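You operate a simulated robot arm through the tools that you are given. There is no shell and no other tool. Be economical: measure what you need, move in short steps, check, and stop when the job is done.

Carry out the task below with a simulated robot arm. There is one attempt and no reset: what you move stays moved.

Task
Lock out cell two: green padlock at the mains switch, blue padlock at the line valve.
Fine: turn the switch off and close the valve before each padlock goes on its peg; hold the blue bleed button till the post shows 0.0 bar.

The check looks at the end state, three seconds after you hand in, the way a careful person would. Anything else that was tipped, shoved, dropped, spilled or broken makes it a failure.

Robot
A 6-joint arm with a two-finger gripper on a trunk, on a base that drives. Base frame: it is fixed to the floor where the robot stands at the start and does not move with it; the origin is under the middle of the robot, x ahead of it, y to its left, z up. Readings come in m, degrees, newtons and seconds.
Its first joint turns from -166.0 to 166.0 degrees. Places, roughly: LINE 2 post [0.8, 0, 0.4]; blue bleed button [0.8, 0.2, 0.6]; blue line valve lever [0.8, 0.2, 0.7]; blue mains switch [0.7, 0, 0.7]; peg by the blue line valve [0.7, 0.1, 0.7]; peg by the blue mains switch [0.7, -0.1, 0.7]; red line valve lever [0.2, -1.4, 0.7]; red mains switch [0.2, -1.6, 0.7]. Payload 1.71 kg.
Tool frame: the origin (TCP) lies between the finger pads and is the grasp point; the fingertips stand 0.02 m ahead of it; z points along the fingers, y is the line along which they close. The gripper opens to 0.096 m. The gripper's body begins 0.113 m behind the TCP.
Orientation is that of the tool frame in the base frame, as [roll, pitch, yaw] about the fixed x, y, z axes, in that order (R = Rz(yaw) Ry(pitch) Rx(roll)). With the fingers straight down and closing along the base's y, the tool's x points along the base's -x, its y along +y and its z along -z.

Tools
- The arm moves only by the tool servo_tool. Its argument "commands" is a list of rows, each an object of numbers (a shift or turn left out is 0, a gripper value left out holds the last): "claw": the gripper command, from -1 (shut) to 1 (fully open), values between in proportion; "x", "y", "z": the shift along the tool's x, y, z in units of 250 mm (1.0 is 250 mm); "rx", "ry", "rz": the turn, a rotation vector about the tool's x, y, z in units of 60 degrees (1.0 is 60 degrees). In form: [{"claw": .., "x": .., "y": .., "z": .., "rx": .., "ry": .., "rz": ..}, ...]. A call has 1 to 20 rows; each row is the pose to reach, as a shift and turn from the pose commanded when the call began, along the tool's axes at that moment. A call with a number of a shift or a turn outside -1 to 1 is refused whole. Each row takes 0.2 s and may step no farther than 0.05 m and 8.6 degrees from the row before; otherwise, or with a gripper value out of range, the whole call is refused. A pose out of reach is approached as far as the arm can. The call stops where the force on the tool passes 90 N (or 10 N more than at its start, if that is more) or the arm is blocked; 0.2 s more then pass. Each finger travels about 0.045 m/s and halts on what it meets, pressing with about 33 N; the grip force reading is that of the motor and also rises with nothing between the fingers. The clock runs only during rows and for 0.2 s after the last one: add rows that repeat a pose to give the fingers time. The reply holds the time, the measured pose of the TCP, the force on the tool along the base axes, the opening and the grip force, in the units named above and with some noise, with the torque about the TCP (base axes, N m) and any sound that the robot's microphone picked up.
- Cameras (640 x 400 px; columns grow to the right, rows downward): "scene" is now at [0.0647, 0.1807, 1.4654]; the picture's right is [-0.39, -0.92, 0.01], its down [-0.70, 0.29, -0.65] and it looks along [0.59, -0.26, -0.76] (base axes); focal length 277 px, centre (320, 200). "wrist" rides on the gripper at [0.066, 0.014, -0.145] in the tool frame; the picture's right is [-0.21, 0.98, 0.00], its down [-0.88, -0.19, -0.44] and it looks along [-0.44, -0.09, 0.90] (tool axes); focal length 275 px, centre (320, 200). There is no depth. A picture from a camera that has moved, and an enlarged one, comes with that camera's place and axes in the base frame and with its lens.
- capture(camera): a new picture of that camera. The clock stands still meanwhile.
- move_column(by): slides the trunk up (or, below 0, down) by that many m; the arm and the scene camera ride with it, the base frame stays. It gives what a move gives, with no picture.
- roll_base(legs): drives the robot by 1 to 6 legs, each [ahead, turn to the left] in m and degrees, along the robot's own axes; the way and the turn of a leg run together, so that a leg with both is an arc; at most 1.5 m and 180 degrees a leg. The arm and the cameras ride along, it lands a little off, and it stops where it bumps. It gives what a move gives.
- aim_head(pan, tilt): turns the head with the scene camera to pan (to the left, within 143 degrees either way) and tilt (down, from -29 to 69), counted from straight ahead of the robot. It gives what a move gives.
- close_up(camera, box): a new picture of the part [left, top, right, bottom] of that camera's present view, enlarged. The clock stands still meanwhile.
- job_done(): hands the job in; it is judged then, once.

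Work in short steps. Places have to be worked out from the pictures, the camera data and where the tool is seen: move nearer, look again, correct. Check each grasp and each placing, and mend what went wrong. You have 120 turns and 78 pictures in all, those below and enlarged ones among them. Open the gripper and draw the arm clear of the work before you hand the job in, unless the task says otherwise; then end with one line.

The tools are called after "Call:" as name(argument=value, ...) on one line, values as JSON. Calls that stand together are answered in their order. servo_tool: Moves the arm, as the interface text tells. Its arguments: {"type":"object","properties":{"commands":{"type":"array","items":{"type":"object","properties":{"claw":{"type":"number"},"x":{"type":"number"},"y":{"type":"number"},"z":{"type":"number"},"rx":{"type":"number"},"ry":{"type":"number"},"rz":{"type":"number"}}}}},"required":["commands"]} The other tools are called the same way: move_column (by) slides the trunk up or down; roll_base (legs) drives the base; aim_head (pan, tilt) turns the head that bears the scene camera; capture (camera) takes a picture; close_up (camera, box) takes an enlarged picture of a part of a camera's view; job_done () hands the job in.

At the start:

```text
t: 0.0
eef_pos: [0.5944, 0.0509, 0.9946]
orientation: [-179.9, 0.0, 180.0]
wrist_force: [-0.1, 0.2, 0.9]
ft_torque: [-0.02, -0.02, 0.03]
grip_width: 0.0962
grip_force: 0.1
trunk travel left (down, up): [-0.075, 0.315]
robot x, y, heading: [0.0022, 0.0022, -0.0]
head pan, tilt: [-22.8, 48.8]
```

scene: 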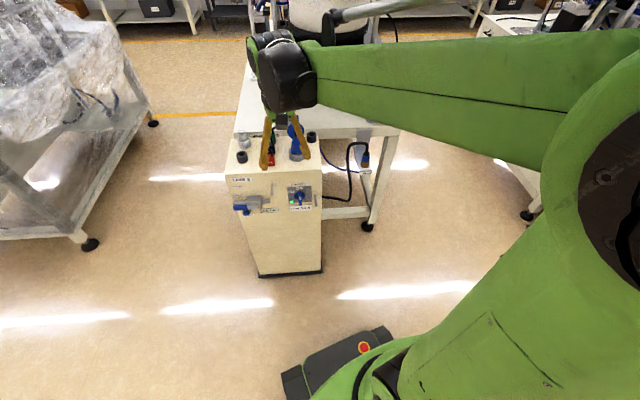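
wrist: 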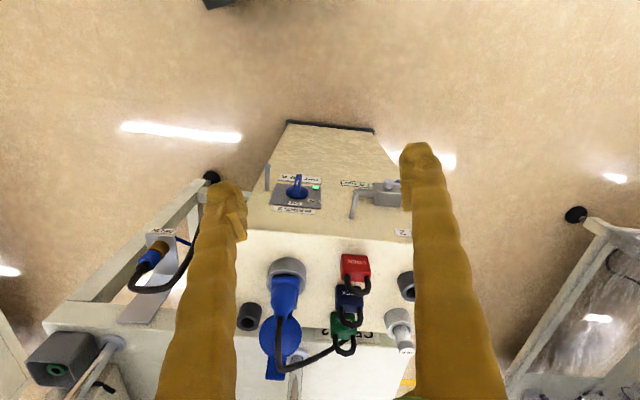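

The post stands ahead with three padlocks (red, dark blue, green) on its top. I take enlarged looks at the top and the front face.

Call:
close_up(camera="wrist", box=[220, 160, 440, 380])

Call:
close_up(camera="scene", box=[210, 100, 350, 240])

```text
1.82 times, centred on (330, 270) of wrist
camera zoom: at [0.5289, 0.0627, 1.1401], right [0.21, 0.98, 0.0], down [0.88, -0.18, 0.45], along [0.44, -0.09, -0.9], focal length 500 px, centre (302, 73)
```

zoom: 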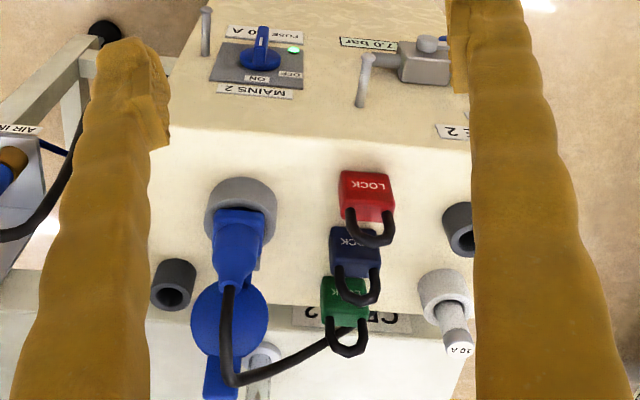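

```text
2.86 times, centred on (280, 170) of scene
camera zoom: at [0.0647, 0.1807, 1.4654], right [-0.39, -0.92, 0.01], down [-0.7, 0.29, -0.65], along [0.59, -0.26, -0.76], focal length 790 px, centre (434, 286)
```

zoom: 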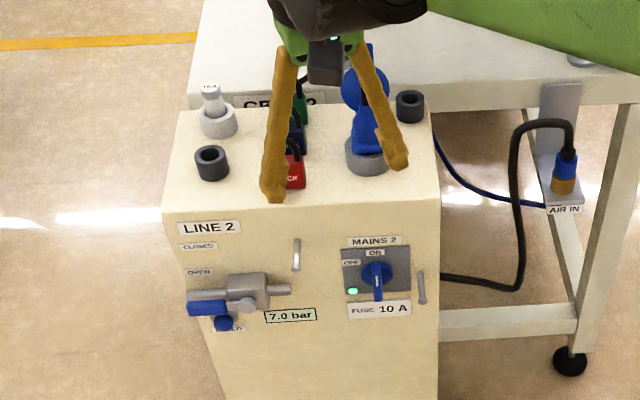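

I zoom tighter on the front face controls to read the switch, lever, pegs and labels.

Call:
close_up(camera="scene", box=[225, 170, 325, 230])

Call:
close_up(camera="wrist", box=[250, 160, 410, 260])

```text
6.40 times, centred on (275, 200) of scene
camera zoom: at [0.0647, 0.1807, 1.4654], right [-0.39, -0.92, 0.01], down [-0.7, 0.29, -0.65], along [0.59, -0.26, -0.76], focal length 1770 px, centre (608, 200)
```

zoom: 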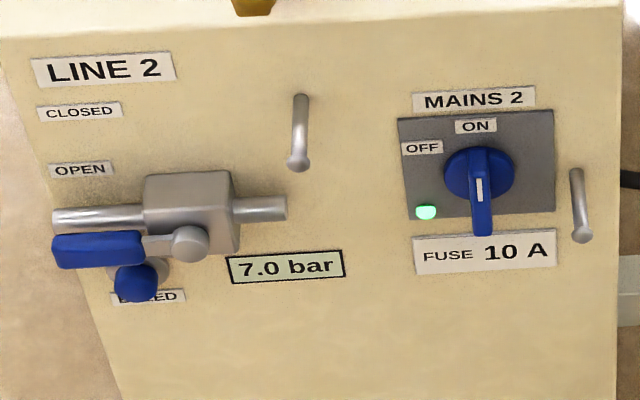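

```text
4.00 times, centred on (330, 210) of wrist
camera zoom: at [0.5289, 0.0627, 1.1401], right [0.21, 0.98, 0.0], down [0.88, -0.18, 0.45], along [0.44, -0.09, -0.9], focal length 1101 px, centre (280, 160)
```

zoom: 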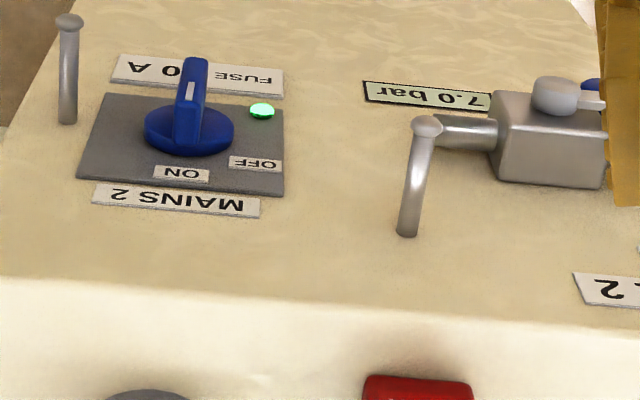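

The post is yawed about −18° (its face's outward normal is roughly (−0.95, 0.31)). The valve peg is near (0.75, 0.07, 0.725), the switch near (0.73, −0.02, 0.67), the valve pivot near (0.76, 0.15, 0.65). I pitch the tool up in steps toward horizontal.

Call:
servo_tool(commands=[{"claw": -1, "ry": -0.14, "x": 0.05}, {"ry": -0.28, "x": 0.1}, {"ry": -0.42, "x": 0.15}, {"ry": -0.56, "x": 0.2}, {"ry": -0.7, "x": 0.25}, {"ry": -0.84, "x": 0.3}])

```text
t: 1.4
eef_pos: [0.5002, 0.0492, 1.0037]
orientation: [-179.9, 51.5, -179.8]
wrist_force: [-0.4, 0.5, -0.2]
ft_torque: [-0.02, -0.02, -0.05]
grip_width: 0.0
grip_force: 22.1
trunk travel left (down, up): [-0.075, 0.315]
robot x, y, heading: [-0.0007, 0.0008, 0.2]
head pan, tilt: [-22.8, 48.8]
```

Continue to horizontal.

Call:
servo_tool(commands=[{"ry": -0.13}, {"ry": -0.26}, {"ry": -0.39}, {"ry": -0.52}, {"ry": -0.64}])

Call:
servo_tool(commands=[{"rx": 0.1, "x": 0.2}, {"rx": 0.2, "x": 0.4}, {"rx": 0.3, "x": 0.6}, {"rx": 0.3, "x": 0.8}, {"rx": 0.3, "x": 1.0}])

Call:
capture(camera="wrist")

Call:
capture(camera="scene")

```text
t: 2.6
eef_pos: [0.5028, 0.0487, 1.0014]
orientation: [163.8, 89.6, 163.9]
wrist_force: [-1.4, -0.4, 0.7]
ft_torque: [0.0, -0.02, 0.07]
grip_width: 0.0
grip_force: 29.4
trunk travel left (down, up): [-0.075, 0.315]
robot x, y, heading: [-0.0029, 0.0021, 0.1]
head pan, tilt: [-22.8, 48.8]
```

```text
t: 3.8
eef_pos: [0.5131, 0.0588, 0.9519]
orientation: [-147.3, 89.8, -165.3]
wrist_force: [0.1, 0.0, 0.0]
ft_torque: [-0.01, 0.0, 0.0]
grip_width: 0.0002
grip_force: 29.6
out of reach, approached as far as the arm can: row 2, 3, 4, 5
trunk travel left (down, up): [-0.075, 0.315]
robot x, y, heading: [-0.0003, 0.004, 0.2]
head pan, tilt: [-22.8, 48.8]
```

```text
71 pictures are left
camera wrist: at [0.3801, 0.1143, 0.887], right [0.3, 0.93, 0.2], down [-0.48, -0.04, 0.88], along [0.83, -0.36, 0.43], focal length 275 px, centre (320, 200)
```

wrist: 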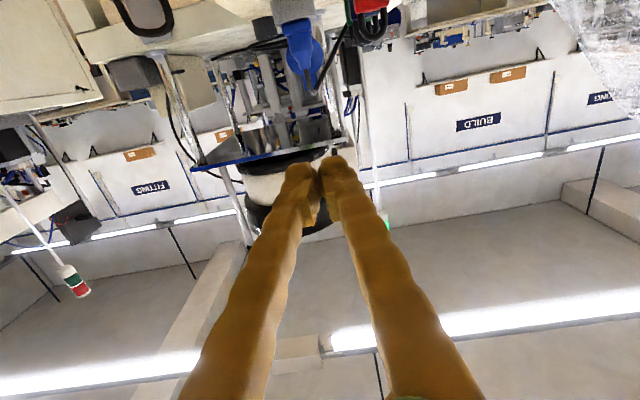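

```text
70 pictures are left
camera scene: at [0.0448, 0.1807, 1.4661], right [-0.39, -0.92, 0.0], down [-0.7, 0.29, -0.66], along [0.61, -0.26, -0.75], focal length 277 px, centre (320, 200)
```

scene: 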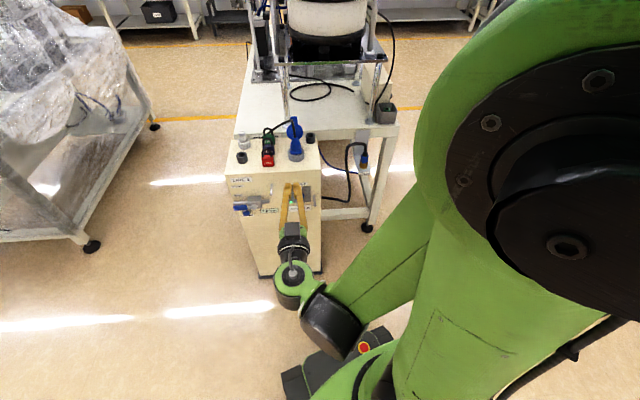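

Too close for a horizontal tool at that height; I back the base 0.22 m and lower the trunk a bit.

Call:
roll_base(legs=[[-0.22, 0]])

Call:
move_column(by=-0.06)

```text
t: 5.9
eef_pos: [0.2952, 0.058, 0.9491]
orientation: [-157.3, 89.6, -175.2]
wrist_force: [0.2, 0.9, 0.2]
ft_torque: [-0.01, 0.0, -0.02]
grip_width: 0.0
grip_force: 29.2
trunk travel left (down, up): [-0.075, 0.315]
robot x, y, heading: [-0.2195, -0.0009, 0.1]
head pan, tilt: [-22.8, 48.8]
```

```text
t: 6.9
eef_pos: [0.2815, 0.0582, 0.8975]
orientation: [14.0, 89.6, -4.1]
wrist_force: [-0.3, -0.1, -1.4]
ft_torque: [-0.03, -0.01, -0.03]
grip_width: 0.0
grip_force: 29.8
trunk travel left (down, up): [-0.015, 0.375]
robot x, y, heading: [-0.2233, -0.0001, 0.3]
head pan, tilt: [-22.8, 48.8]
```

Tool is horizontal, yawed −18° as wanted. Move forward and down to a viewing pose in front of the face.

Call:
servo_tool(commands=[{"x": 0.113, "y": 0.064, "z": 0.133}, {"x": 0.227, "y": 0.129, "z": 0.267}, {"x": 0.34, "y": 0.193, "z": 0.4}, {"x": 0.453, "y": 0.257, "z": 0.533}, {"x": 0.567, "y": 0.322, "z": 0.667}, {"x": 0.68, "y": 0.386, "z": 0.8}])

Call:
capture(camera="wrist")

Call:
aim_head(pan=-14, tilt=42)

Call:
capture(camera="scene")

```text
t: 8.3
eef_pos: [0.5423, 0.1017, 0.7828]
orientation: [20.4, 89.5, 2.4]
wrist_force: [-0.4, -0.1, 1.0]
ft_torque: [0.03, 0.04, 0.04]
grip_width: 0.0
grip_force: 29.3
out of reach, approached as far as the arm can: row 1, 2, 3, 4, 5, 6
trunk travel left (down, up): [-0.015, 0.375]
robot x, y, heading: [-0.2211, -0.0017, 0.2]
head pan, tilt: [-22.8, 48.8]
```

```text
69 pictures are left
camera wrist: at [0.4114, 0.1588, 0.7159], right [0.3, 0.93, 0.21], down [-0.49, -0.04, 0.87], along [0.82, -0.36, 0.44], focal length 275 px, centre (320, 200)
```

wrist: 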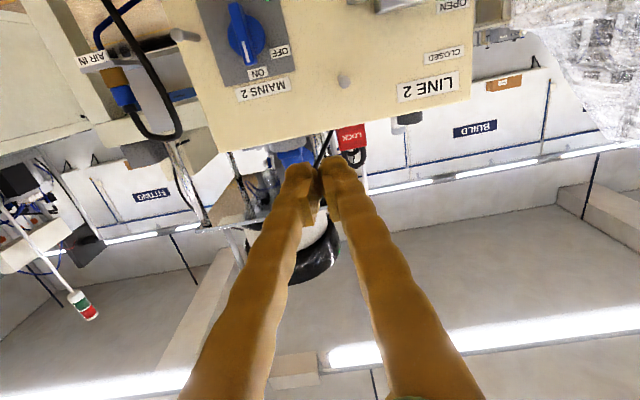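

```text
t: 9.0
eef_pos: [0.5435, 0.1027, 0.783]
orientation: [17.1, 89.7, -0.9]
wrist_force: [-0.8, -0.2, -0.5]
ft_torque: [-0.01, 0.07, 0.01]
grip_width: 0.0002
grip_force: 29.2
trunk travel left (down, up): [-0.015, 0.375]
robot x, y, heading: [-0.2214, -0.0011, 0.3]
head pan, tilt: [-14.0, 42.0]
```

```text
68 pictures are left
camera scene: at [-0.1486, 0.1907, 1.4149], right [-0.24, -0.97, 0.0], down [-0.66, 0.16, -0.73], along [0.71, -0.18, -0.68], focal length 277 px, centre (320, 200)
```

scene: 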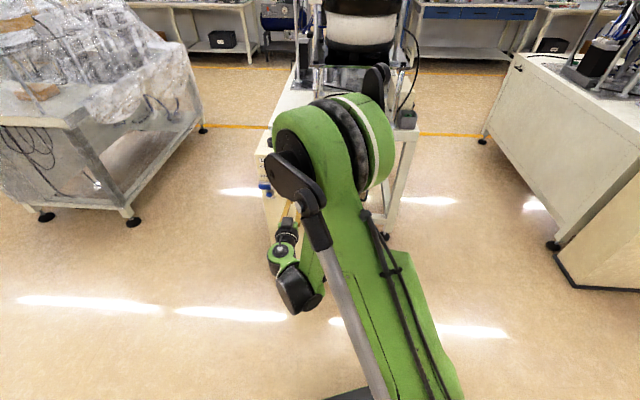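

The arm seems limited in wrist bend here. I tilt the tool 30° downward and see whether lower poses become reachable.

Call:
servo_tool(commands=[{"ry": 0.13}, {"ry": 0.26}, {"ry": 0.39}, {"ry": 0.5}, {"ry": 0.5, "x": 0.1}, {"ry": 0.5, "x": 0.2}, {"ry": 0.5, "x": 0.3}])

Call:
capture(camera="wrist")

```text
t: 10.6
eef_pos: [0.5419, 0.103, 0.707]
orientation: [179.8, 60.4, 161.9]
wrist_force: [-0.2, 0.3, -0.2]
ft_torque: [0.02, 0.05, 0.04]
grip_width: 0.0
grip_force: 29.1
trunk travel left (down, up): [-0.015, 0.375]
robot x, y, heading: [-0.2224, 0.0039, 0.3]
head pan, tilt: [-14.0, 42.0]
```

```text
67 pictures are left
camera wrist: at [0.3973, 0.1634, 0.7214], right [0.4, 0.9, 0.18], down [-0.01, -0.19, 0.98], along [0.92, -0.39, -0.06], focal length 275 px, centre (320, 200)
```

wrist: 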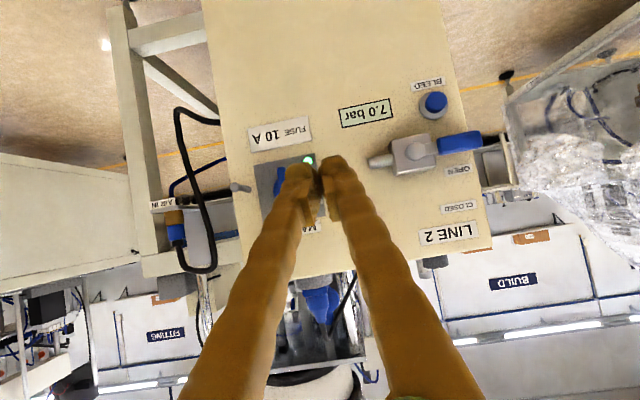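

Reachable, and estimates agree with the earlier ones. Shift the tool left so that the fingers don't hide the switch, and zoom in.

Call:
servo_tool(commands=[{"y": 0.12}, {"y": 0.24}])

Call:
close_up(camera="wrist", box=[180, 80, 340, 240])

Call:
close_up(camera="wrist", box=[320, 60, 480, 220])

```text
t: 11.2
eef_pos: [0.5611, 0.1587, 0.7073]
orientation: [179.7, 60.4, 161.8]
wrist_force: [-0.8, -0.5, 0.5]
ft_torque: [-0.01, -0.04, 0.02]
grip_width: 0.0
grip_force: 29.3
trunk travel left (down, up): [-0.015, 0.375]
robot x, y, heading: [-0.2174, 0.0023, 0.1]
head pan, tilt: [-14.0, 42.0]
```

```text
2.50 times, centred on (260, 160) of wrist
camera zoom: at [0.4157, 0.2195, 0.7218], right [0.4, 0.9, 0.18], down [-0.01, -0.19, 0.98], along [0.92, -0.39, -0.06], focal length 688 px, centre (470, 300)
```

zoom: 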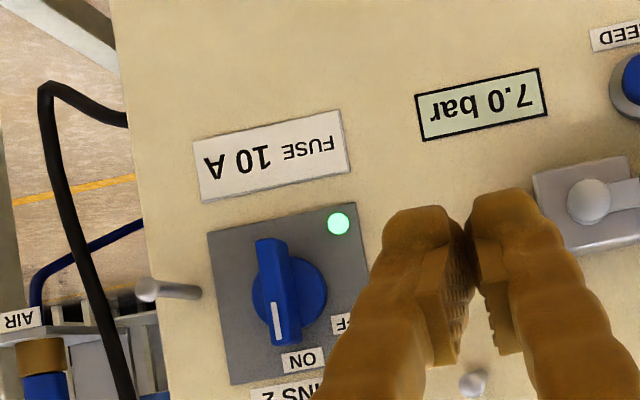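

```text
2.50 times, centred on (400, 140) of wrist
camera zoom: at [0.4157, 0.2195, 0.7218], right [0.4, 0.9, 0.18], down [-0.01, -0.19, 0.98], along [0.92, -0.39, -0.06], focal length 688 px, centre (120, 350)
```

zoom: 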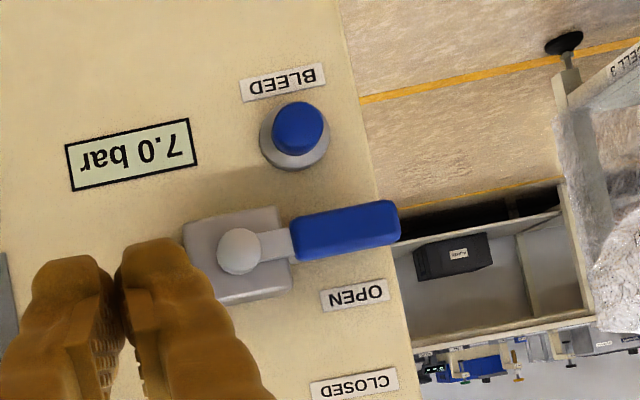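

The fin is vertical (ON), and OFF lies counterclockwise. I'll pinch the fin and turn it: first pre-grasp in front of the knob (l≈0.203, z≈0.675) with the gripper about 60 mm open.

Call:
servo_tool(commands=[{"claw": 0.25, "x": -0.06, "y": -0.12, "z": 0.05}, {"x": -0.12, "y": -0.24, "z": 0.14}, {"x": -0.2, "y": -0.36, "z": 0.24}, {"x": -0.26, "y": -0.45, "z": 0.34}, {"x": -0.309, "y": -0.485, "z": 0.446}, {"x": -0.309, "y": -0.485, "z": 0.446}])

Call:
capture(camera="wrist")

```text
t: 12.6
eef_pos: [0.6525, 0.0016, 0.7191]
orientation: [179.8, 60.5, 161.9]
wrist_force: [-0.1, 0.6, 0.2]
ft_torque: [-0.01, 0.02, -0.01]
grip_width: 0.06
grip_force: 0.0
trunk travel left (down, up): [-0.015, 0.375]
robot x, y, heading: [-0.2207, -0.001, 0.1]
head pan, tilt: [-14.0, 42.0]
```

```text
64 pictures are left
camera wrist: at [0.5075, 0.0631, 0.7338], right [0.4, 0.9, 0.18], down [-0.01, -0.19, 0.98], along [0.92, -0.39, -0.06], focal length 275 px, centre (320, 200)
```

wrist: 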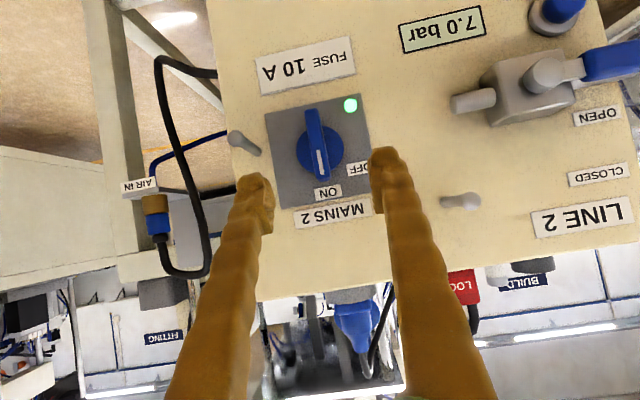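

Aligned well with the fin between the fingers. Advance 66 mm along the tool and close.

Call:
servo_tool(commands=[{"z": 0.09}, {"z": 0.18}, {"z": 0.264}])

Call:
servo_tool(commands=[{"claw": -0.3}, {"claw": -1}, {"claw": -1}, {"claw": -1}, {"claw": -1}])

Call:
capture(camera="wrist")

```text
t: 13.4
eef_pos: [0.7071, -0.0141, 0.6867]
orientation: [179.9, 60.4, 161.8]
wrist_force: [-0.9, -0.2, 0.1]
ft_torque: [0.01, 0.04, 0.0]
grip_width: 0.06
grip_force: 0.1
trunk travel left (down, up): [-0.015, 0.375]
robot x, y, heading: [-0.2193, 0.0023, 0.1]
head pan, tilt: [-14.0, 42.0]
```

```text
t: 14.6
eef_pos: [0.7059, -0.0139, 0.6853]
orientation: [179.9, 60.4, 161.8]
wrist_force: [-34.8, -1.7, -1.8]
ft_torque: [-0.14, 0.19, -0.12]
grip_width: 0.0112
grip_force: 34.6
trunk travel left (down, up): [-0.015, 0.375]
robot x, y, heading: [-0.2218, 0.0022, 0.1]
head pan, tilt: [-14.0, 42.0]
```

```text
63 pictures are left
camera wrist: at [0.5605, 0.0458, 0.7012], right [0.4, 0.9, 0.18], down [-0.01, -0.19, 0.98], along [0.92, -0.39, -0.06], focal length 275 px, centre (320, 200)
```

wrist: 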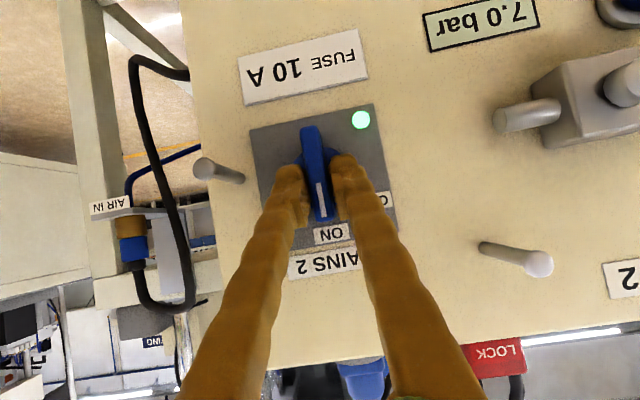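

Fin gripped (11 mm). Turn counterclockwise about the face normal in 8° steps, backing off 3 mm since the tips press on the disc.

Call:
servo_tool(commands=[{"z": -0.012}, {"rx": 0.067, "rz": -0.115, "y": 0.007, "z": -0.012}, {"rx": 0.133, "rz": -0.231, "y": 0.013, "x": 0.002, "z": -0.011}, {"rx": 0.2, "rz": -0.346, "y": 0.02, "x": 0.0035, "z": -0.01}, {"rx": 0.267, "rz": -0.462, "y": 0.026, "x": 0.006, "z": -0.008}, {"rx": 0.333, "rz": -0.577, "y": 0.031, "x": 0.01, "z": -0.006}])

Call:
capture(camera="wrist")

```text
t: 16.0
eef_pos: [0.7081, -0.007, 0.6839]
orientation: [-120.4, 41.7, -149.6]
wrist_force: [18.7, -19.3, 2.4]
ft_torque: [-0.14, -0.07, 0.0]
grip_width: 0.0113
grip_force: 35.3
trunk travel left (down, up): [-0.015, 0.375]
robot x, y, heading: [-0.2227, 0.0016, -0.0]
head pan, tilt: [-14.0, 42.0]
```

```text
62 pictures are left
camera wrist: at [0.5646, 0.0598, 0.6862], right [0.37, 0.79, -0.49], down [0.2, 0.45, 0.87], along [0.91, -0.42, 0.01], focal length 275 px, centre (320, 200)
```

wrist: 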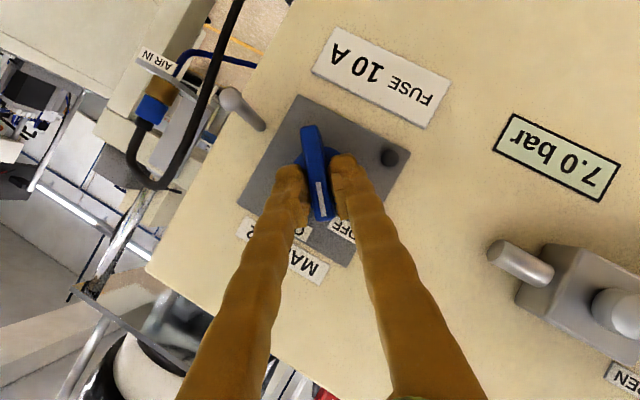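

The lamp went out. Turn on toward the OFF stop a little further.

Call:
servo_tool(commands=[{"rx": 0.067, "rz": -0.115, "y": 0.007}, {"rx": 0.133, "rz": -0.231, "y": 0.013}, {"rx": 0.167, "rz": -0.289, "y": 0.016}])

Call:
capture(camera="wrist")

```text
t: 16.8
eef_pos: [0.7075, -0.0048, 0.6818]
orientation: [-105.8, 26.0, -141.6]
wrist_force: [15.1, -20.8, 0.4]
ft_torque: [-0.11, 0.03, -0.03]
grip_width: 0.0112
grip_force: 35.2
trunk travel left (down, up): [-0.015, 0.375]
robot x, y, heading: [-0.2204, 0.0012, 0.1]
head pan, tilt: [-14.0, 42.0]
```

```text
61 pictures are left
camera wrist: at [0.565, 0.0626, 0.676], right [0.3, 0.58, -0.76], down [0.28, 0.7, 0.65], along [0.91, -0.41, 0.05], focal length 275 px, centre (320, 200)
```

wrist: 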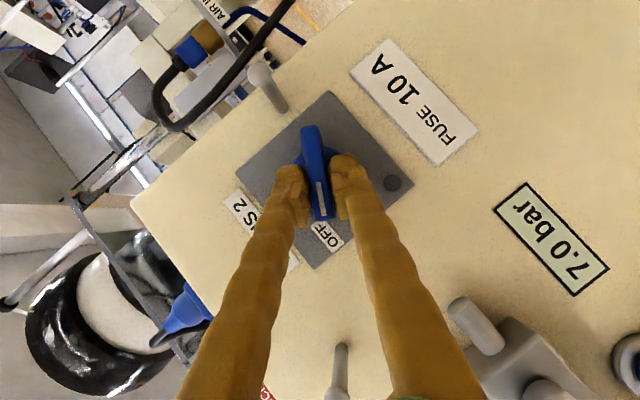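

Pointer is now aimed at OFF. Test for an end stop with 5° more.

Call:
servo_tool(commands=[{"rx": 0.042, "rz": -0.072, "y": 0.004}])

```text
t: 17.2
eef_pos: [0.7082, -0.0039, 0.6798]
orientation: [-102.8, 21.7, -140.3]
wrist_force: [12.5, -19.5, -0.3]
ft_torque: [-0.06, 0.01, 0.0]
grip_width: 0.0109
grip_force: 35.0
trunk travel left (down, up): [-0.015, 0.375]
robot x, y, heading: [-0.2227, 0.0028, 0.2]
head pan, tilt: [-14.0, 42.0]
```

Release and back off along the tool axis, then look.

Call:
servo_tool(commands=[{"claw": -0.2}, {"claw": -0.2}, {"claw": -0.2}, {"z": -0.1}, {"z": -0.2}, {"z": -0.3}])

Call:
capture(camera="wrist")

```text
t: 18.6
eef_pos: [0.657, 0.0503, 0.6967]
orientation: [-102.8, 21.8, -140.3]
wrist_force: [-0.6, -0.7, -0.4]
ft_torque: [0.01, -0.01, 0.02]
grip_width: 0.0385
grip_force: 0.1
trunk travel left (down, up): [-0.015, 0.375]
robot x, y, heading: [-0.2226, -0.002, 0.1]
head pan, tilt: [-14.0, 42.0]
```

```text
60 pictures are left
camera wrist: at [0.5138, 0.116, 0.689], right [0.28, 0.52, -0.81], down [0.3, 0.76, 0.58], along [0.91, -0.4, 0.06], focal length 275 px, centre (320, 200)
```

wrist: 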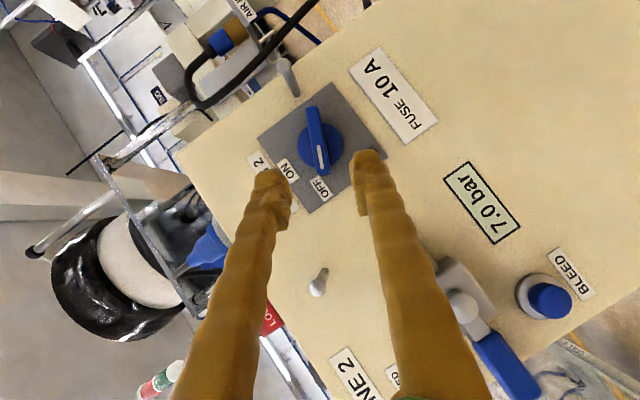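

Switch is at OFF and the lamp is dark. Now move toward the valve lever handle with a roll of 28° more, so the fingers close vertically on the lever.

Call:
servo_tool(commands=[{"x": -0.097, "y": 0.093, "z": -0.083, "rx": 0.039, "rz": -0.067}, {"x": -0.195, "y": 0.186, "z": -0.147, "rx": 0.078, "rz": -0.135}, {"x": -0.292, "y": 0.28, "z": -0.21, "rx": 0.117, "rz": -0.202}, {"x": -0.389, "y": 0.373, "z": -0.263, "rx": 0.155, "rz": -0.269}, {"x": -0.487, "y": 0.466, "z": -0.316, "rx": 0.194, "rz": -0.337}, {"x": -0.584, "y": 0.559, "z": -0.379, "rx": 0.233, "rz": -0.404}])

Call:
capture(camera="wrist")

```text
t: 20.0
eef_pos: [0.7159, 0.2584, 0.6454]
orientation: [-88.3, -2.3, -138.0]
wrist_force: [-0.9, -1.3, 0.4]
ft_torque: [0.05, 0.04, 0.03]
grip_width: 0.0385
grip_force: 0.0
trunk travel left (down, up): [-0.015, 0.375]
robot x, y, heading: [-0.2213, -0.001, 0.3]
head pan, tilt: [-14.0, 42.0]
```

```text
59 pictures are left
camera wrist: at [0.5701, 0.3199, 0.6288], right [0.14, 0.09, -0.99], down [0.36, 0.92, 0.14], along [0.92, -0.37, 0.1], focal length 275 px, centre (320, 200)
```

wrist: 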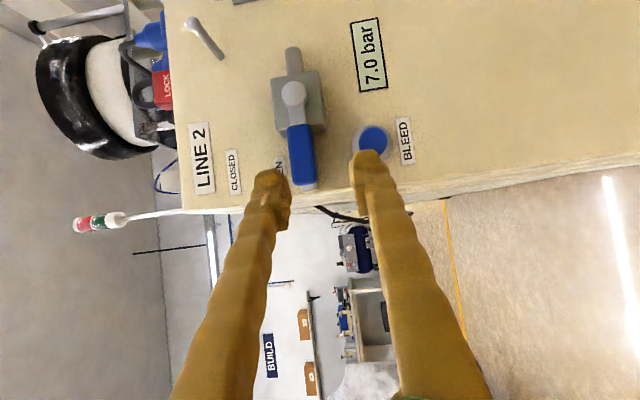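

Lever handle is at about l 0.424, z 0.663 (pivot l≈0.37). Raise ~17 mm and advance to straddle the handle.

Call:
servo_tool(commands=[{"y": -0.066}, {"x": -0.005, "y": -0.066, "z": 0.11}, {"x": -0.01, "y": -0.066, "z": 0.22}, {"x": -0.015, "y": -0.066, "z": 0.31}])

Call:
capture(camera="wrist")

```text
t: 21.0
eef_pos: [0.7702, 0.2047, 0.6637]
orientation: [-88.1, -2.4, -138.0]
wrist_force: [-0.4, 1.0, -0.3]
ft_torque: [0.0, 0.04, -0.03]
grip_width: 0.0385
grip_force: 0.0
trunk travel left (down, up): [-0.015, 0.375]
robot x, y, heading: [-0.2223, -0.0023, 0.3]
head pan, tilt: [-14.0, 42.0]
```

```text
58 pictures are left
camera wrist: at [0.6257, 0.2657, 0.647], right [0.14, 0.09, -0.99], down [0.36, 0.93, 0.13], along [0.92, -0.37, 0.1], focal length 275 px, centre (320, 200)
```

wrist: 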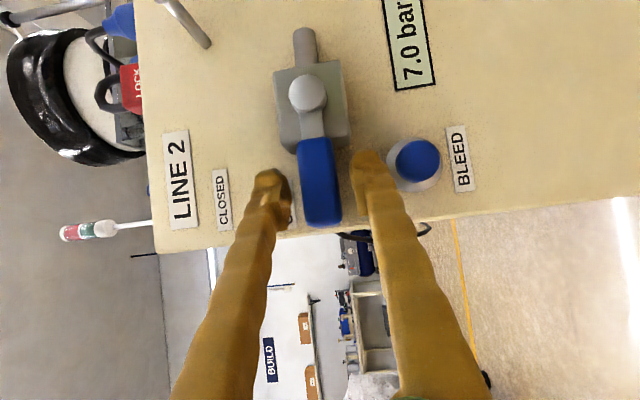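

Straddling cleanly. Close on the handle.

Call:
servo_tool(commands=[{"claw": -0.6}, {"claw": -1}, {"claw": -1}, {"claw": -1}])

```text
t: 22.0
eef_pos: [0.7712, 0.2053, 0.662]
orientation: [-88.2, -2.3, -138.0]
wrist_force: [0.3, -0.8, -3.8]
ft_torque: [0.27, 0.04, 0.01]
grip_width: 0.0212
grip_force: 34.8
trunk travel left (down, up): [-0.015, 0.375]
robot x, y, heading: [-0.2229, -0.0028, 0.5]
head pan, tilt: [-14.0, 42.0]
```

Handle gripped (21 mm). Swing the lever up about its pivot, first 40°.

Call:
servo_tool(commands=[{"x": 0.002, "y": -0.034, "z": 0.001, "rx": -0.067, "rz": 0.115}, {"x": 0.008, "y": -0.068, "z": 0.005, "rx": -0.133, "rz": 0.231}, {"x": 0.018, "y": -0.1, "z": 0.011, "rx": -0.2, "rz": 0.346}, {"x": 0.032, "y": -0.13, "z": 0.019, "rx": -0.267, "rz": 0.462}, {"x": 0.05, "y": -0.158, "z": 0.029, "rx": -0.333, "rz": 0.577}])

Call:
capture(camera="wrist")

```text
t: 23.2
eef_pos: [0.767, 0.1918, 0.7008]
orientation: [-110.4, 31.8, -143.8]
wrist_force: [-5.6, -9.5, -22.0]
ft_torque: [0.54, 0.09, -0.01]
grip_width: 0.0211
grip_force: 34.8
trunk travel left (down, up): [-0.015, 0.375]
robot x, y, heading: [-0.2231, -0.0005, -0.1]
head pan, tilt: [-14.0, 42.0]
```

```text
57 pictures are left
camera wrist: at [0.6238, 0.2591, 0.6982], right [0.33, 0.66, -0.67], down [0.25, 0.62, 0.74], along [0.91, -0.41, 0.04], focal length 275 px, centre (320, 200)
```

wrist: 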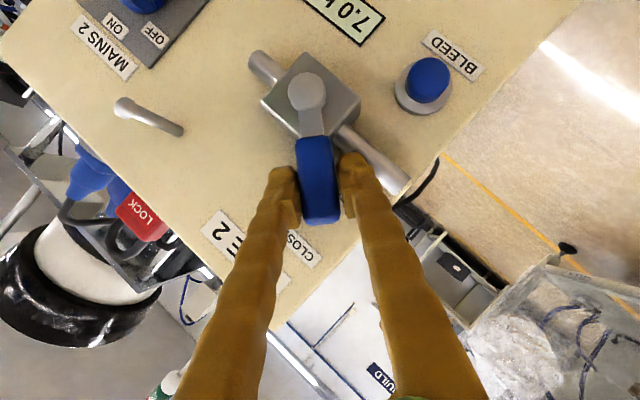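

Lever follows. Same motion again in the new tool frame for another 48°.

Call:
servo_tool(commands=[{"x": 0.002, "y": -0.034, "z": 0.001, "rx": -0.067, "rz": 0.115}, {"x": 0.008, "y": -0.068, "z": 0.005, "rx": -0.133, "rz": 0.231}, {"x": 0.018, "y": -0.1, "z": 0.011, "rx": -0.2, "rz": 0.346}, {"x": 0.032, "y": -0.13, "z": 0.019, "rx": -0.267, "rz": 0.462}, {"x": 0.05, "y": -0.158, "z": 0.029, "rx": -0.333, "rz": 0.577}, {"x": 0.07, "y": -0.183, "z": 0.041, "rx": -0.4, "rz": 0.693}])

Call:
capture(camera="wrist")

```text
t: 24.6
eef_pos: [0.754, 0.1516, 0.7253]
orientation: [-170.3, 60.0, 170.4]
wrist_force: [6.8, 1.4, -22.1]
ft_torque: [0.26, -0.1, 0.12]
grip_width: 0.0208
grip_force: 35.0
trunk travel left (down, up): [-0.015, 0.375]
robot x, y, heading: [-0.2242, 0.0002, 0.0]
head pan, tilt: [-14.0, 42.0]
```

```text
56 pictures are left
camera wrist: at [0.6086, 0.2126, 0.7384], right [0.4, 0.91, 0.1], down [0.01, -0.11, 0.99], along [0.92, -0.4, -0.06], focal length 275 px, centre (320, 200)
```

wrist: 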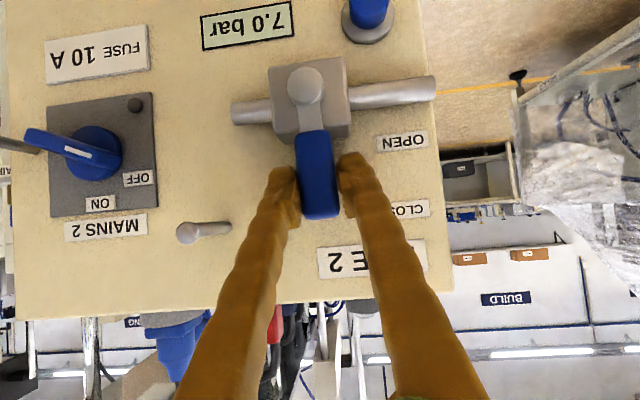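

Lever nearly upright; finish with ~7° more, watching for an end stop.

Call:
servo_tool(commands=[{"x": 0.001, "y": -0.017, "rx": -0.033, "rz": 0.058}, {"x": 0.002, "y": -0.032, "z": 0.001, "rx": -0.06, "rz": 0.104}])

Call:
capture(camera="wrist")

```text
t: 25.2
eef_pos: [0.752, 0.1484, 0.7255]
orientation: [175.2, 60.3, 158.2]
wrist_force: [36.0, 37.6, -3.2]
ft_torque: [0.41, -0.18, 0.21]
grip_width: 0.0211
grip_force: 35.3
trunk travel left (down, up): [-0.015, 0.375]
robot x, y, heading: [-0.2226, 0.0023, -0.2]
head pan, tilt: [-14.0, 42.0]
```

```text
55 pictures are left
camera wrist: at [0.6058, 0.2069, 0.7408], right [0.39, 0.89, 0.22], down [-0.03, -0.23, 0.97], along [0.92, -0.39, -0.07], focal length 275 px, centre (320, 200)
```

wrist: 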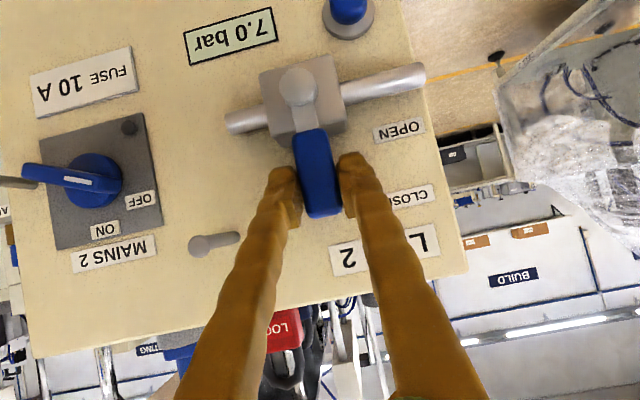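

End stop felt; lever is upright = CLOSED. Release and withdraw.

Call:
servo_tool(commands=[{"claw": -0.1}, {"claw": -0.1}, {"claw": -0.1}, {"z": -0.1}, {"z": -0.2}, {"z": -0.3}, {"z": -0.4}, {"z": -0.4, "claw": -1}, {"z": -0.4, "claw": -1}, {"z": -0.4, "claw": -1}])

Call:
capture(camera="wrist")

```text
t: 27.4
eef_pos: [0.6675, 0.1688, 0.7763]
orientation: [175.4, 60.3, 158.0]
wrist_force: [0.4, -0.1, 0.5]
ft_torque: [0.02, -0.02, 0.0]
grip_width: 0.0
grip_force: 21.5
trunk travel left (down, up): [-0.015, 0.375]
robot x, y, heading: [-0.223, -0.0018, -0.3]
head pan, tilt: [-14.0, 42.0]
```

```text
54 pictures are left
camera wrist: at [0.5211, 0.2278, 0.791], right [0.4, 0.89, 0.22], down [-0.03, -0.23, 0.97], along [0.92, -0.39, -0.07], focal length 275 px, centre (320, 200)
```

wrist: 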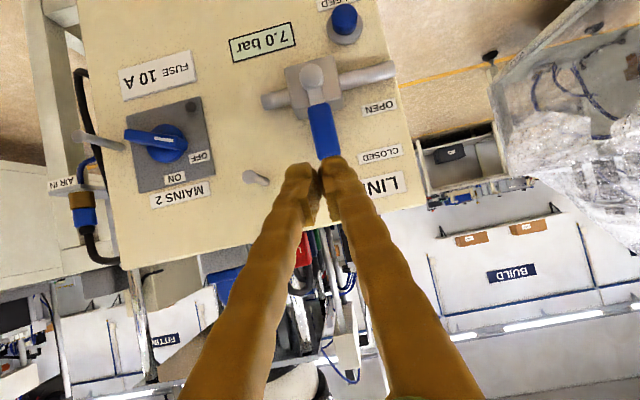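

Valve closed (lever upright). The fins and pointer geometry confirm the switch at ~60° = OFF. Next go to a standoff before the bleed button (l≈0.419, z≈0.604) with fingers shut.

Call:
servo_tool(commands=[{"x": 0.106, "y": 0.03, "z": 0.07, "rx": 0.0075, "rz": -0.013}, {"x": 0.213, "y": 0.059, "z": 0.17, "rx": 0.015, "rz": -0.026}, {"x": 0.319, "y": 0.089, "z": 0.27, "rx": 0.022, "rz": -0.039}, {"x": 0.426, "y": 0.118, "z": 0.37, "rx": 0.03, "rz": -0.052}, {"x": 0.532, "y": 0.148, "z": 0.478, "rx": 0.0375, "rz": -0.065}])

Call:
capture(camera="wrist")

```text
t: 28.6
eef_pos: [0.7145, 0.1961, 0.6023]
orientation: [-175.6, 60.4, 165.9]
wrist_force: [-0.8, -0.1, -0.9]
ft_torque: [0.04, 0.0, 0.06]
grip_width: 0.0
grip_force: 29.3
trunk travel left (down, up): [-0.015, 0.375]
robot x, y, heading: [-0.2229, 0.0013, 0.2]
head pan, tilt: [-14.0, 42.0]
```

```text
53 pictures are left
camera wrist: at [0.5704, 0.2587, 0.6162], right [0.4, 0.91, 0.14], down [0.0, -0.15, 0.99], along [0.92, -0.4, -0.06], focal length 275 px, centre (320, 200)
```

wrist: 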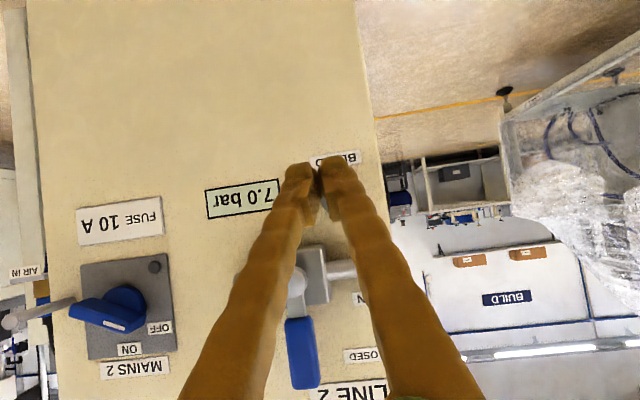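

Line up with the button (shift left 12 mm) and press slowly along the face normal.

Call:
servo_tool(commands=[{"y": 0.045}, {"y": 0.045, "x": -0.04, "z": 0.069}, {"y": 0.045, "x": -0.07, "z": 0.121}, {"y": 0.045, "x": -0.084, "z": 0.146}, {"y": 0.045, "x": -0.092, "z": 0.159}])

Call:
capture(camera="wrist")

```text
t: 29.8
eef_pos: [0.7639, 0.1951, 0.6016]
orientation: [-175.6, 60.3, 165.9]
wrist_force: [-0.1, 0.2, 0.3]
ft_torque: [0.01, 0.02, -0.01]
grip_width: 0.0061
grip_force: 29.5
trunk travel left (down, up): [-0.015, 0.375]
robot x, y, heading: [-0.2251, -0.0001, 0.3]
head pan, tilt: [-14.0, 42.0]
```

```text
52 pictures are left
camera wrist: at [0.6188, 0.2554, 0.6167], right [0.4, 0.91, 0.14], down [0.0, -0.15, 0.99], along [0.92, -0.4, -0.06], focal length 275 px, centre (320, 200)
```

wrist: 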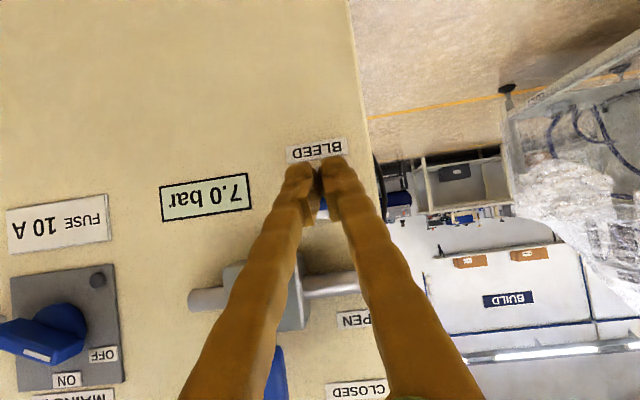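

The button wedged between the two fingertips (gap 6 mm). Back off, shift so one fingertip meets the button, raise 7 mm, and press again.

Call:
servo_tool(commands=[{"x": 0.05, "z": -0.087}, {"x": 0.05, "z": -0.087, "claw": -1}, {"x": 0.026, "z": -0.101, "y": -0.024}, {"x": 0.026, "z": -0.101, "y": -0.024}, {"x": -0.004, "z": -0.049, "y": -0.024}, {"x": -0.018, "z": -0.025, "y": -0.024}])

Call:
capture(camera="wrist")

```text
t: 31.2
eef_pos: [0.7591, 0.1913, 0.61]
orientation: [-175.5, 60.5, 165.9]
wrist_force: [0.5, 0.0, 0.4]
ft_torque: [-0.02, 0.0, 0.01]
grip_width: 0.0001
grip_force: 29.4
trunk travel left (down, up): [-0.015, 0.375]
robot x, y, heading: [-0.2252, 0.0022, 0.0]
head pan, tilt: [-14.0, 42.0]
```

```text
51 pictures are left
camera wrist: at [0.6136, 0.2506, 0.6241], right [0.4, 0.91, 0.14], down [0.0, -0.15, 0.99], along [0.92, -0.4, -0.06], focal length 275 px, centre (320, 200)
```

wrist: 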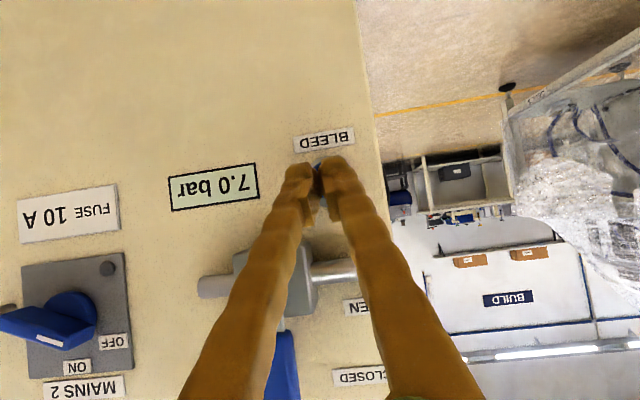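

No contact yet; keep advancing in 4 mm increments.

Call:
servo_tool(commands=[{"x": -0.008, "z": 0.014}, {"x": -0.016, "z": 0.028}, {"x": -0.02, "z": 0.035}])

Call:
capture(camera="wrist")

```text
t: 32.0
eef_pos: [0.7693, 0.1869, 0.6097]
orientation: [-175.7, 60.3, 165.8]
wrist_force: [-4.1, 1.1, -0.6]
ft_torque: [-0.03, -0.02, 0.01]
grip_width: 0.0062
grip_force: 29.5
trunk travel left (down, up): [-0.015, 0.375]
robot x, y, heading: [-0.2216, -0.0025, -0.1]
head pan, tilt: [-14.0, 42.0]
heard: click
```

```text
50 pictures are left
camera wrist: at [0.6234, 0.2483, 0.6243], right [0.4, 0.91, 0.14], down [0.0, -0.15, 0.99], along [0.92, -0.4, -0.06], focal length 275 px, centre (320, 200)
```

wrist: 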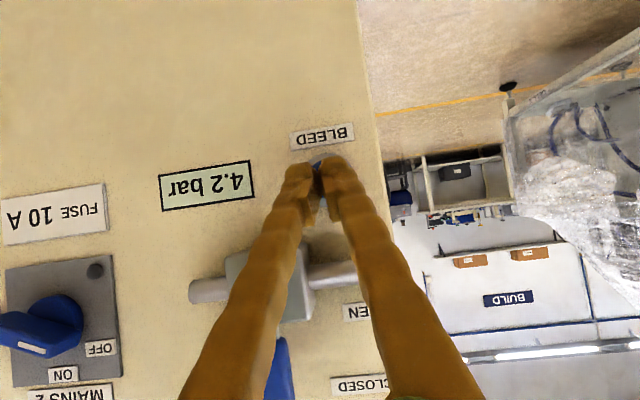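

Click heard and pressure is falling (4.2 bar). Hold here.

Call:
servo_tool(commands=[{}, {}, {}, {}, {}, {}, {}, {}, {}, {}])

Call:
close_up(camera="wrist", box=[130, 130, 370, 280])

```text
t: 34.2
eef_pos: [0.7684, 0.1874, 0.6101]
orientation: [-175.5, 60.3, 165.9]
wrist_force: [-3.7, 2.6, 0.3]
ft_torque: [0.01, -0.02, 0.01]
grip_width: 0.006
grip_force: 29.3
trunk travel left (down, up): [-0.015, 0.375]
robot x, y, heading: [-0.2204, -0.0023, 0.3]
head pan, tilt: [-14.0, 42.0]
```

```text
2.67 times, centred on (250, 205) of wrist
camera zoom: at [0.6234, 0.2482, 0.6242], right [0.4, 0.91, 0.14], down [0.0, -0.15, 0.99], along [0.92, -0.4, -0.06], focal length 734 px, centre (507, 187)
```

zoom: 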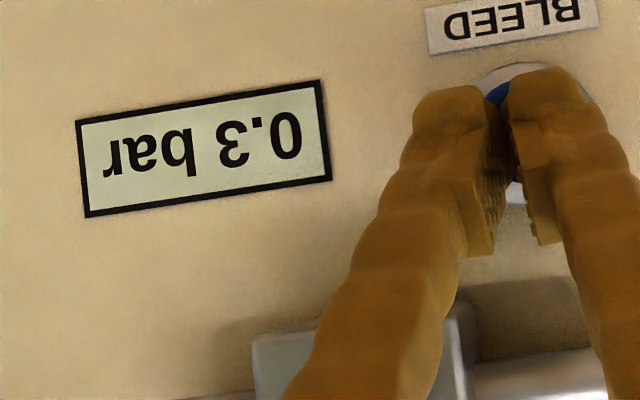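

0.3 bar; hold longer.

Call:
servo_tool(commands=[{}, {}, {}, {}, {}, {}, {}, {}, {}, {}, {}, {}, {}, {}, {}])

Call:
close_up(camera="wrist", box=[130, 130, 370, 280])

```text
t: 37.4
eef_pos: [0.7681, 0.1874, 0.6106]
orientation: [-175.5, 60.3, 165.9]
wrist_force: [-4.9, 0.9, 0.4]
ft_torque: [0.02, 0.02, -0.03]
grip_width: 0.006
grip_force: 29.4
trunk travel left (down, up): [-0.015, 0.375]
robot x, y, heading: [-0.2202, -0.0024, -0.0]
head pan, tilt: [-14.0, 42.0]
```

```text
2.67 times, centred on (250, 205) of wrist
camera zoom: at [0.6234, 0.2481, 0.6242], right [0.4, 0.91, 0.14], down [0.0, -0.15, 0.99], along [0.92, -0.4, -0.06], focal length 734 px, centre (507, 187)
```

zoom: 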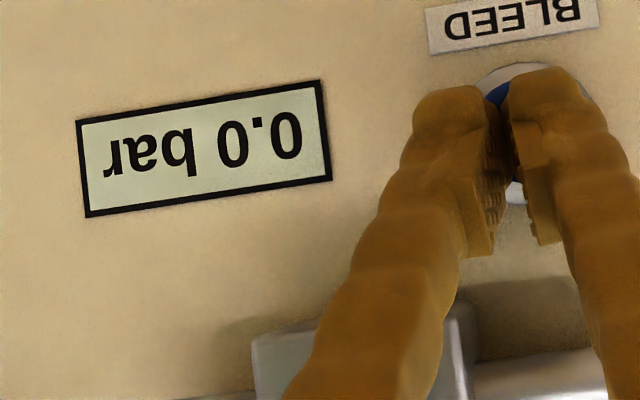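

0.0 bar. Withdraw from the face and rise above the post.

Call:
servo_tool(commands=[{"x": 0.095, "z": -0.165}, {"x": 0.19, "z": -0.33}, {"x": 0.03, "z": -0.425}, {"x": -0.13, "z": -0.52}, {"x": -0.29, "z": -0.615}, {"x": -0.45, "z": -0.71}, {"x": -0.61, "z": -0.8}, {"x": -0.77, "z": -0.89}, {"x": -0.93, "z": -0.98}])

Call:
servo_tool(commands=[{"ry": 0.14, "claw": 1}, {"ry": 0.28}, {"ry": 0.42}, {"ry": 0.56}, {"ry": 0.7}, {"ry": 0.84}, {"ry": 0.98}])

```text
t: 39.4
eef_pos: [0.6787, 0.2278, 0.9326]
orientation: [-175.5, 60.3, 165.9]
wrist_force: [0.6, 0.6, -0.4]
ft_torque: [-0.03, -0.01, -0.06]
grip_width: 0.0001
grip_force: 30.0
trunk travel left (down, up): [-0.015, 0.375]
robot x, y, heading: [-0.2215, 0.0, -0.3]
head pan, tilt: [-14.0, 42.0]
```

```text
t: 41.0
eef_pos: [0.6779, 0.229, 0.9326]
orientation: [-177.8, 1.5, 162.1]
wrist_force: [-1.0, 0.6, 0.8]
ft_torque: [-0.04, -0.11, -0.04]
grip_width: 0.0961
grip_force: 0.1
trunk travel left (down, up): [-0.015, 0.375]
robot x, y, heading: [-0.2195, -0.0013, -0.0]
head pan, tilt: [-14.0, 42.0]
```

Tool is nearly vertical. Move back 0.12 m and up 0.08, then drive ahead 0.17 m so the padlocks come in reach.

Call:
servo_tool(commands=[{"z": -0.1, "x": 0.15, "rx": -0.037, "ry": 0.025}, {"z": -0.2, "x": 0.3, "rx": -0.037, "ry": 0.025}, {"z": -0.32, "x": 0.45, "rx": -0.037, "ry": 0.025}])

Call:
roll_base(legs=[[0.17, 0]])

Call:
capture(camera="wrist")

Call:
capture(camera="scene")

```text
t: 41.8
eef_pos: [0.5718, 0.2678, 1.01]
orientation: [-179.9, 0.0, 162.0]
wrist_force: [-0.1, 0.3, -0.6]
ft_torque: [0.01, 0.13, -0.04]
grip_width: 0.096
grip_force: 0.0
trunk travel left (down, up): [-0.015, 0.375]
robot x, y, heading: [-0.2228, -0.0001, -0.0]
head pan, tilt: [-14.0, 42.0]
```

```text
t: 43.6
eef_pos: [0.7418, 0.2676, 1.0106]
orientation: [180.0, 0.1, 162.1]
wrist_force: [0.5, 0.1, -0.4]
ft_torque: [0.02, -0.03, 0.02]
grip_width: 0.0961
grip_force: 0.1
trunk travel left (down, up): [-0.015, 0.375]
robot x, y, heading: [-0.0528, -0.0008, 0.1]
head pan, tilt: [-14.0, 42.0]
```

```text
47 pictures are left
camera wrist: at [0.6838, 0.299, 1.1553], right [0.5, 0.87, 0.0], down [0.78, -0.45, 0.45], along [0.39, -0.22, -0.89], focal length 275 px, centre (320, 200)
```

wrist: 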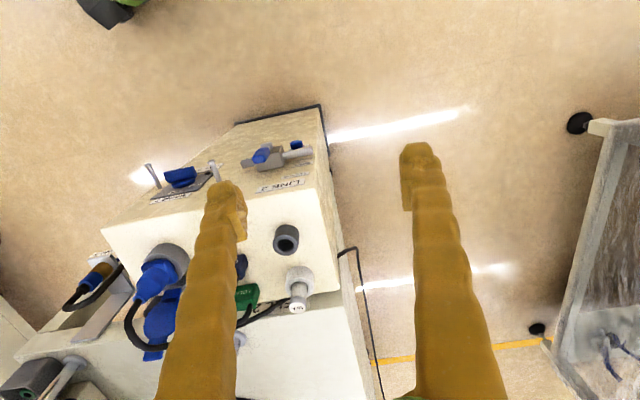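

```text
46 pictures are left
camera scene: at [0.0217, 0.1909, 1.4149], right [-0.24, -0.97, 0.0], down [-0.66, 0.16, -0.73], along [0.71, -0.18, -0.68], focal length 277 px, centre (320, 200)
```

scene: 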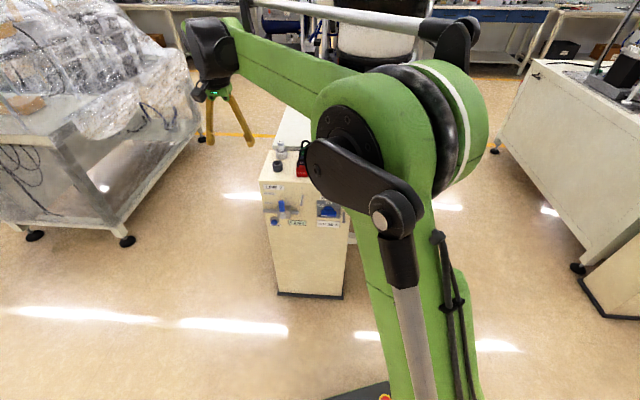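

Move the tool over the padlock row for a look (row near l≈0.30).

Call:
servo_tool(commands=[{"y": -0.18}, {"y": -0.36}, {"y": -0.54}, {"y": -0.72, "x": -0.04}])

Call:
close_up(camera="wrist", box=[200, 170, 440, 320])

```text
t: 44.6
eef_pos: [0.6804, 0.0941, 1.0215]
orientation: [179.7, 0.9, 162.2]
wrist_force: [0.4, 1.2, -0.1]
ft_torque: [-0.07, -0.01, 0.01]
grip_width: 0.096
grip_force: 0.1
trunk travel left (down, up): [-0.015, 0.375]
robot x, y, heading: [-0.0504, -0.0008, -0.1]
head pan, tilt: [-14.0, 42.0]
```

```text
2.67 times, centred on (320, 245) of wrist
camera zoom: at [0.6207, 0.1259, 1.1655], right [0.5, 0.87, 0.01], down [0.77, -0.45, 0.46], along [0.4, -0.22, -0.89], focal length 734 px, centre (320, 80)
```

zoom: 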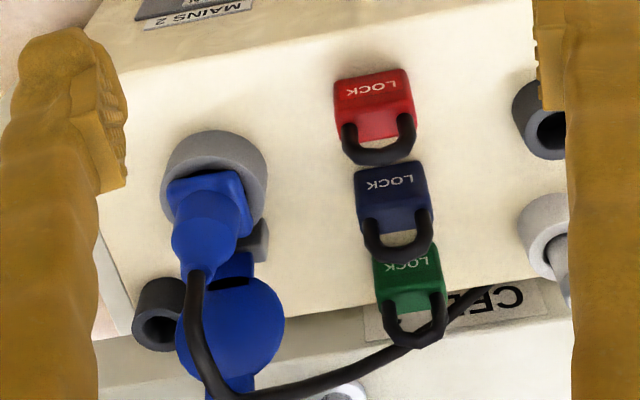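

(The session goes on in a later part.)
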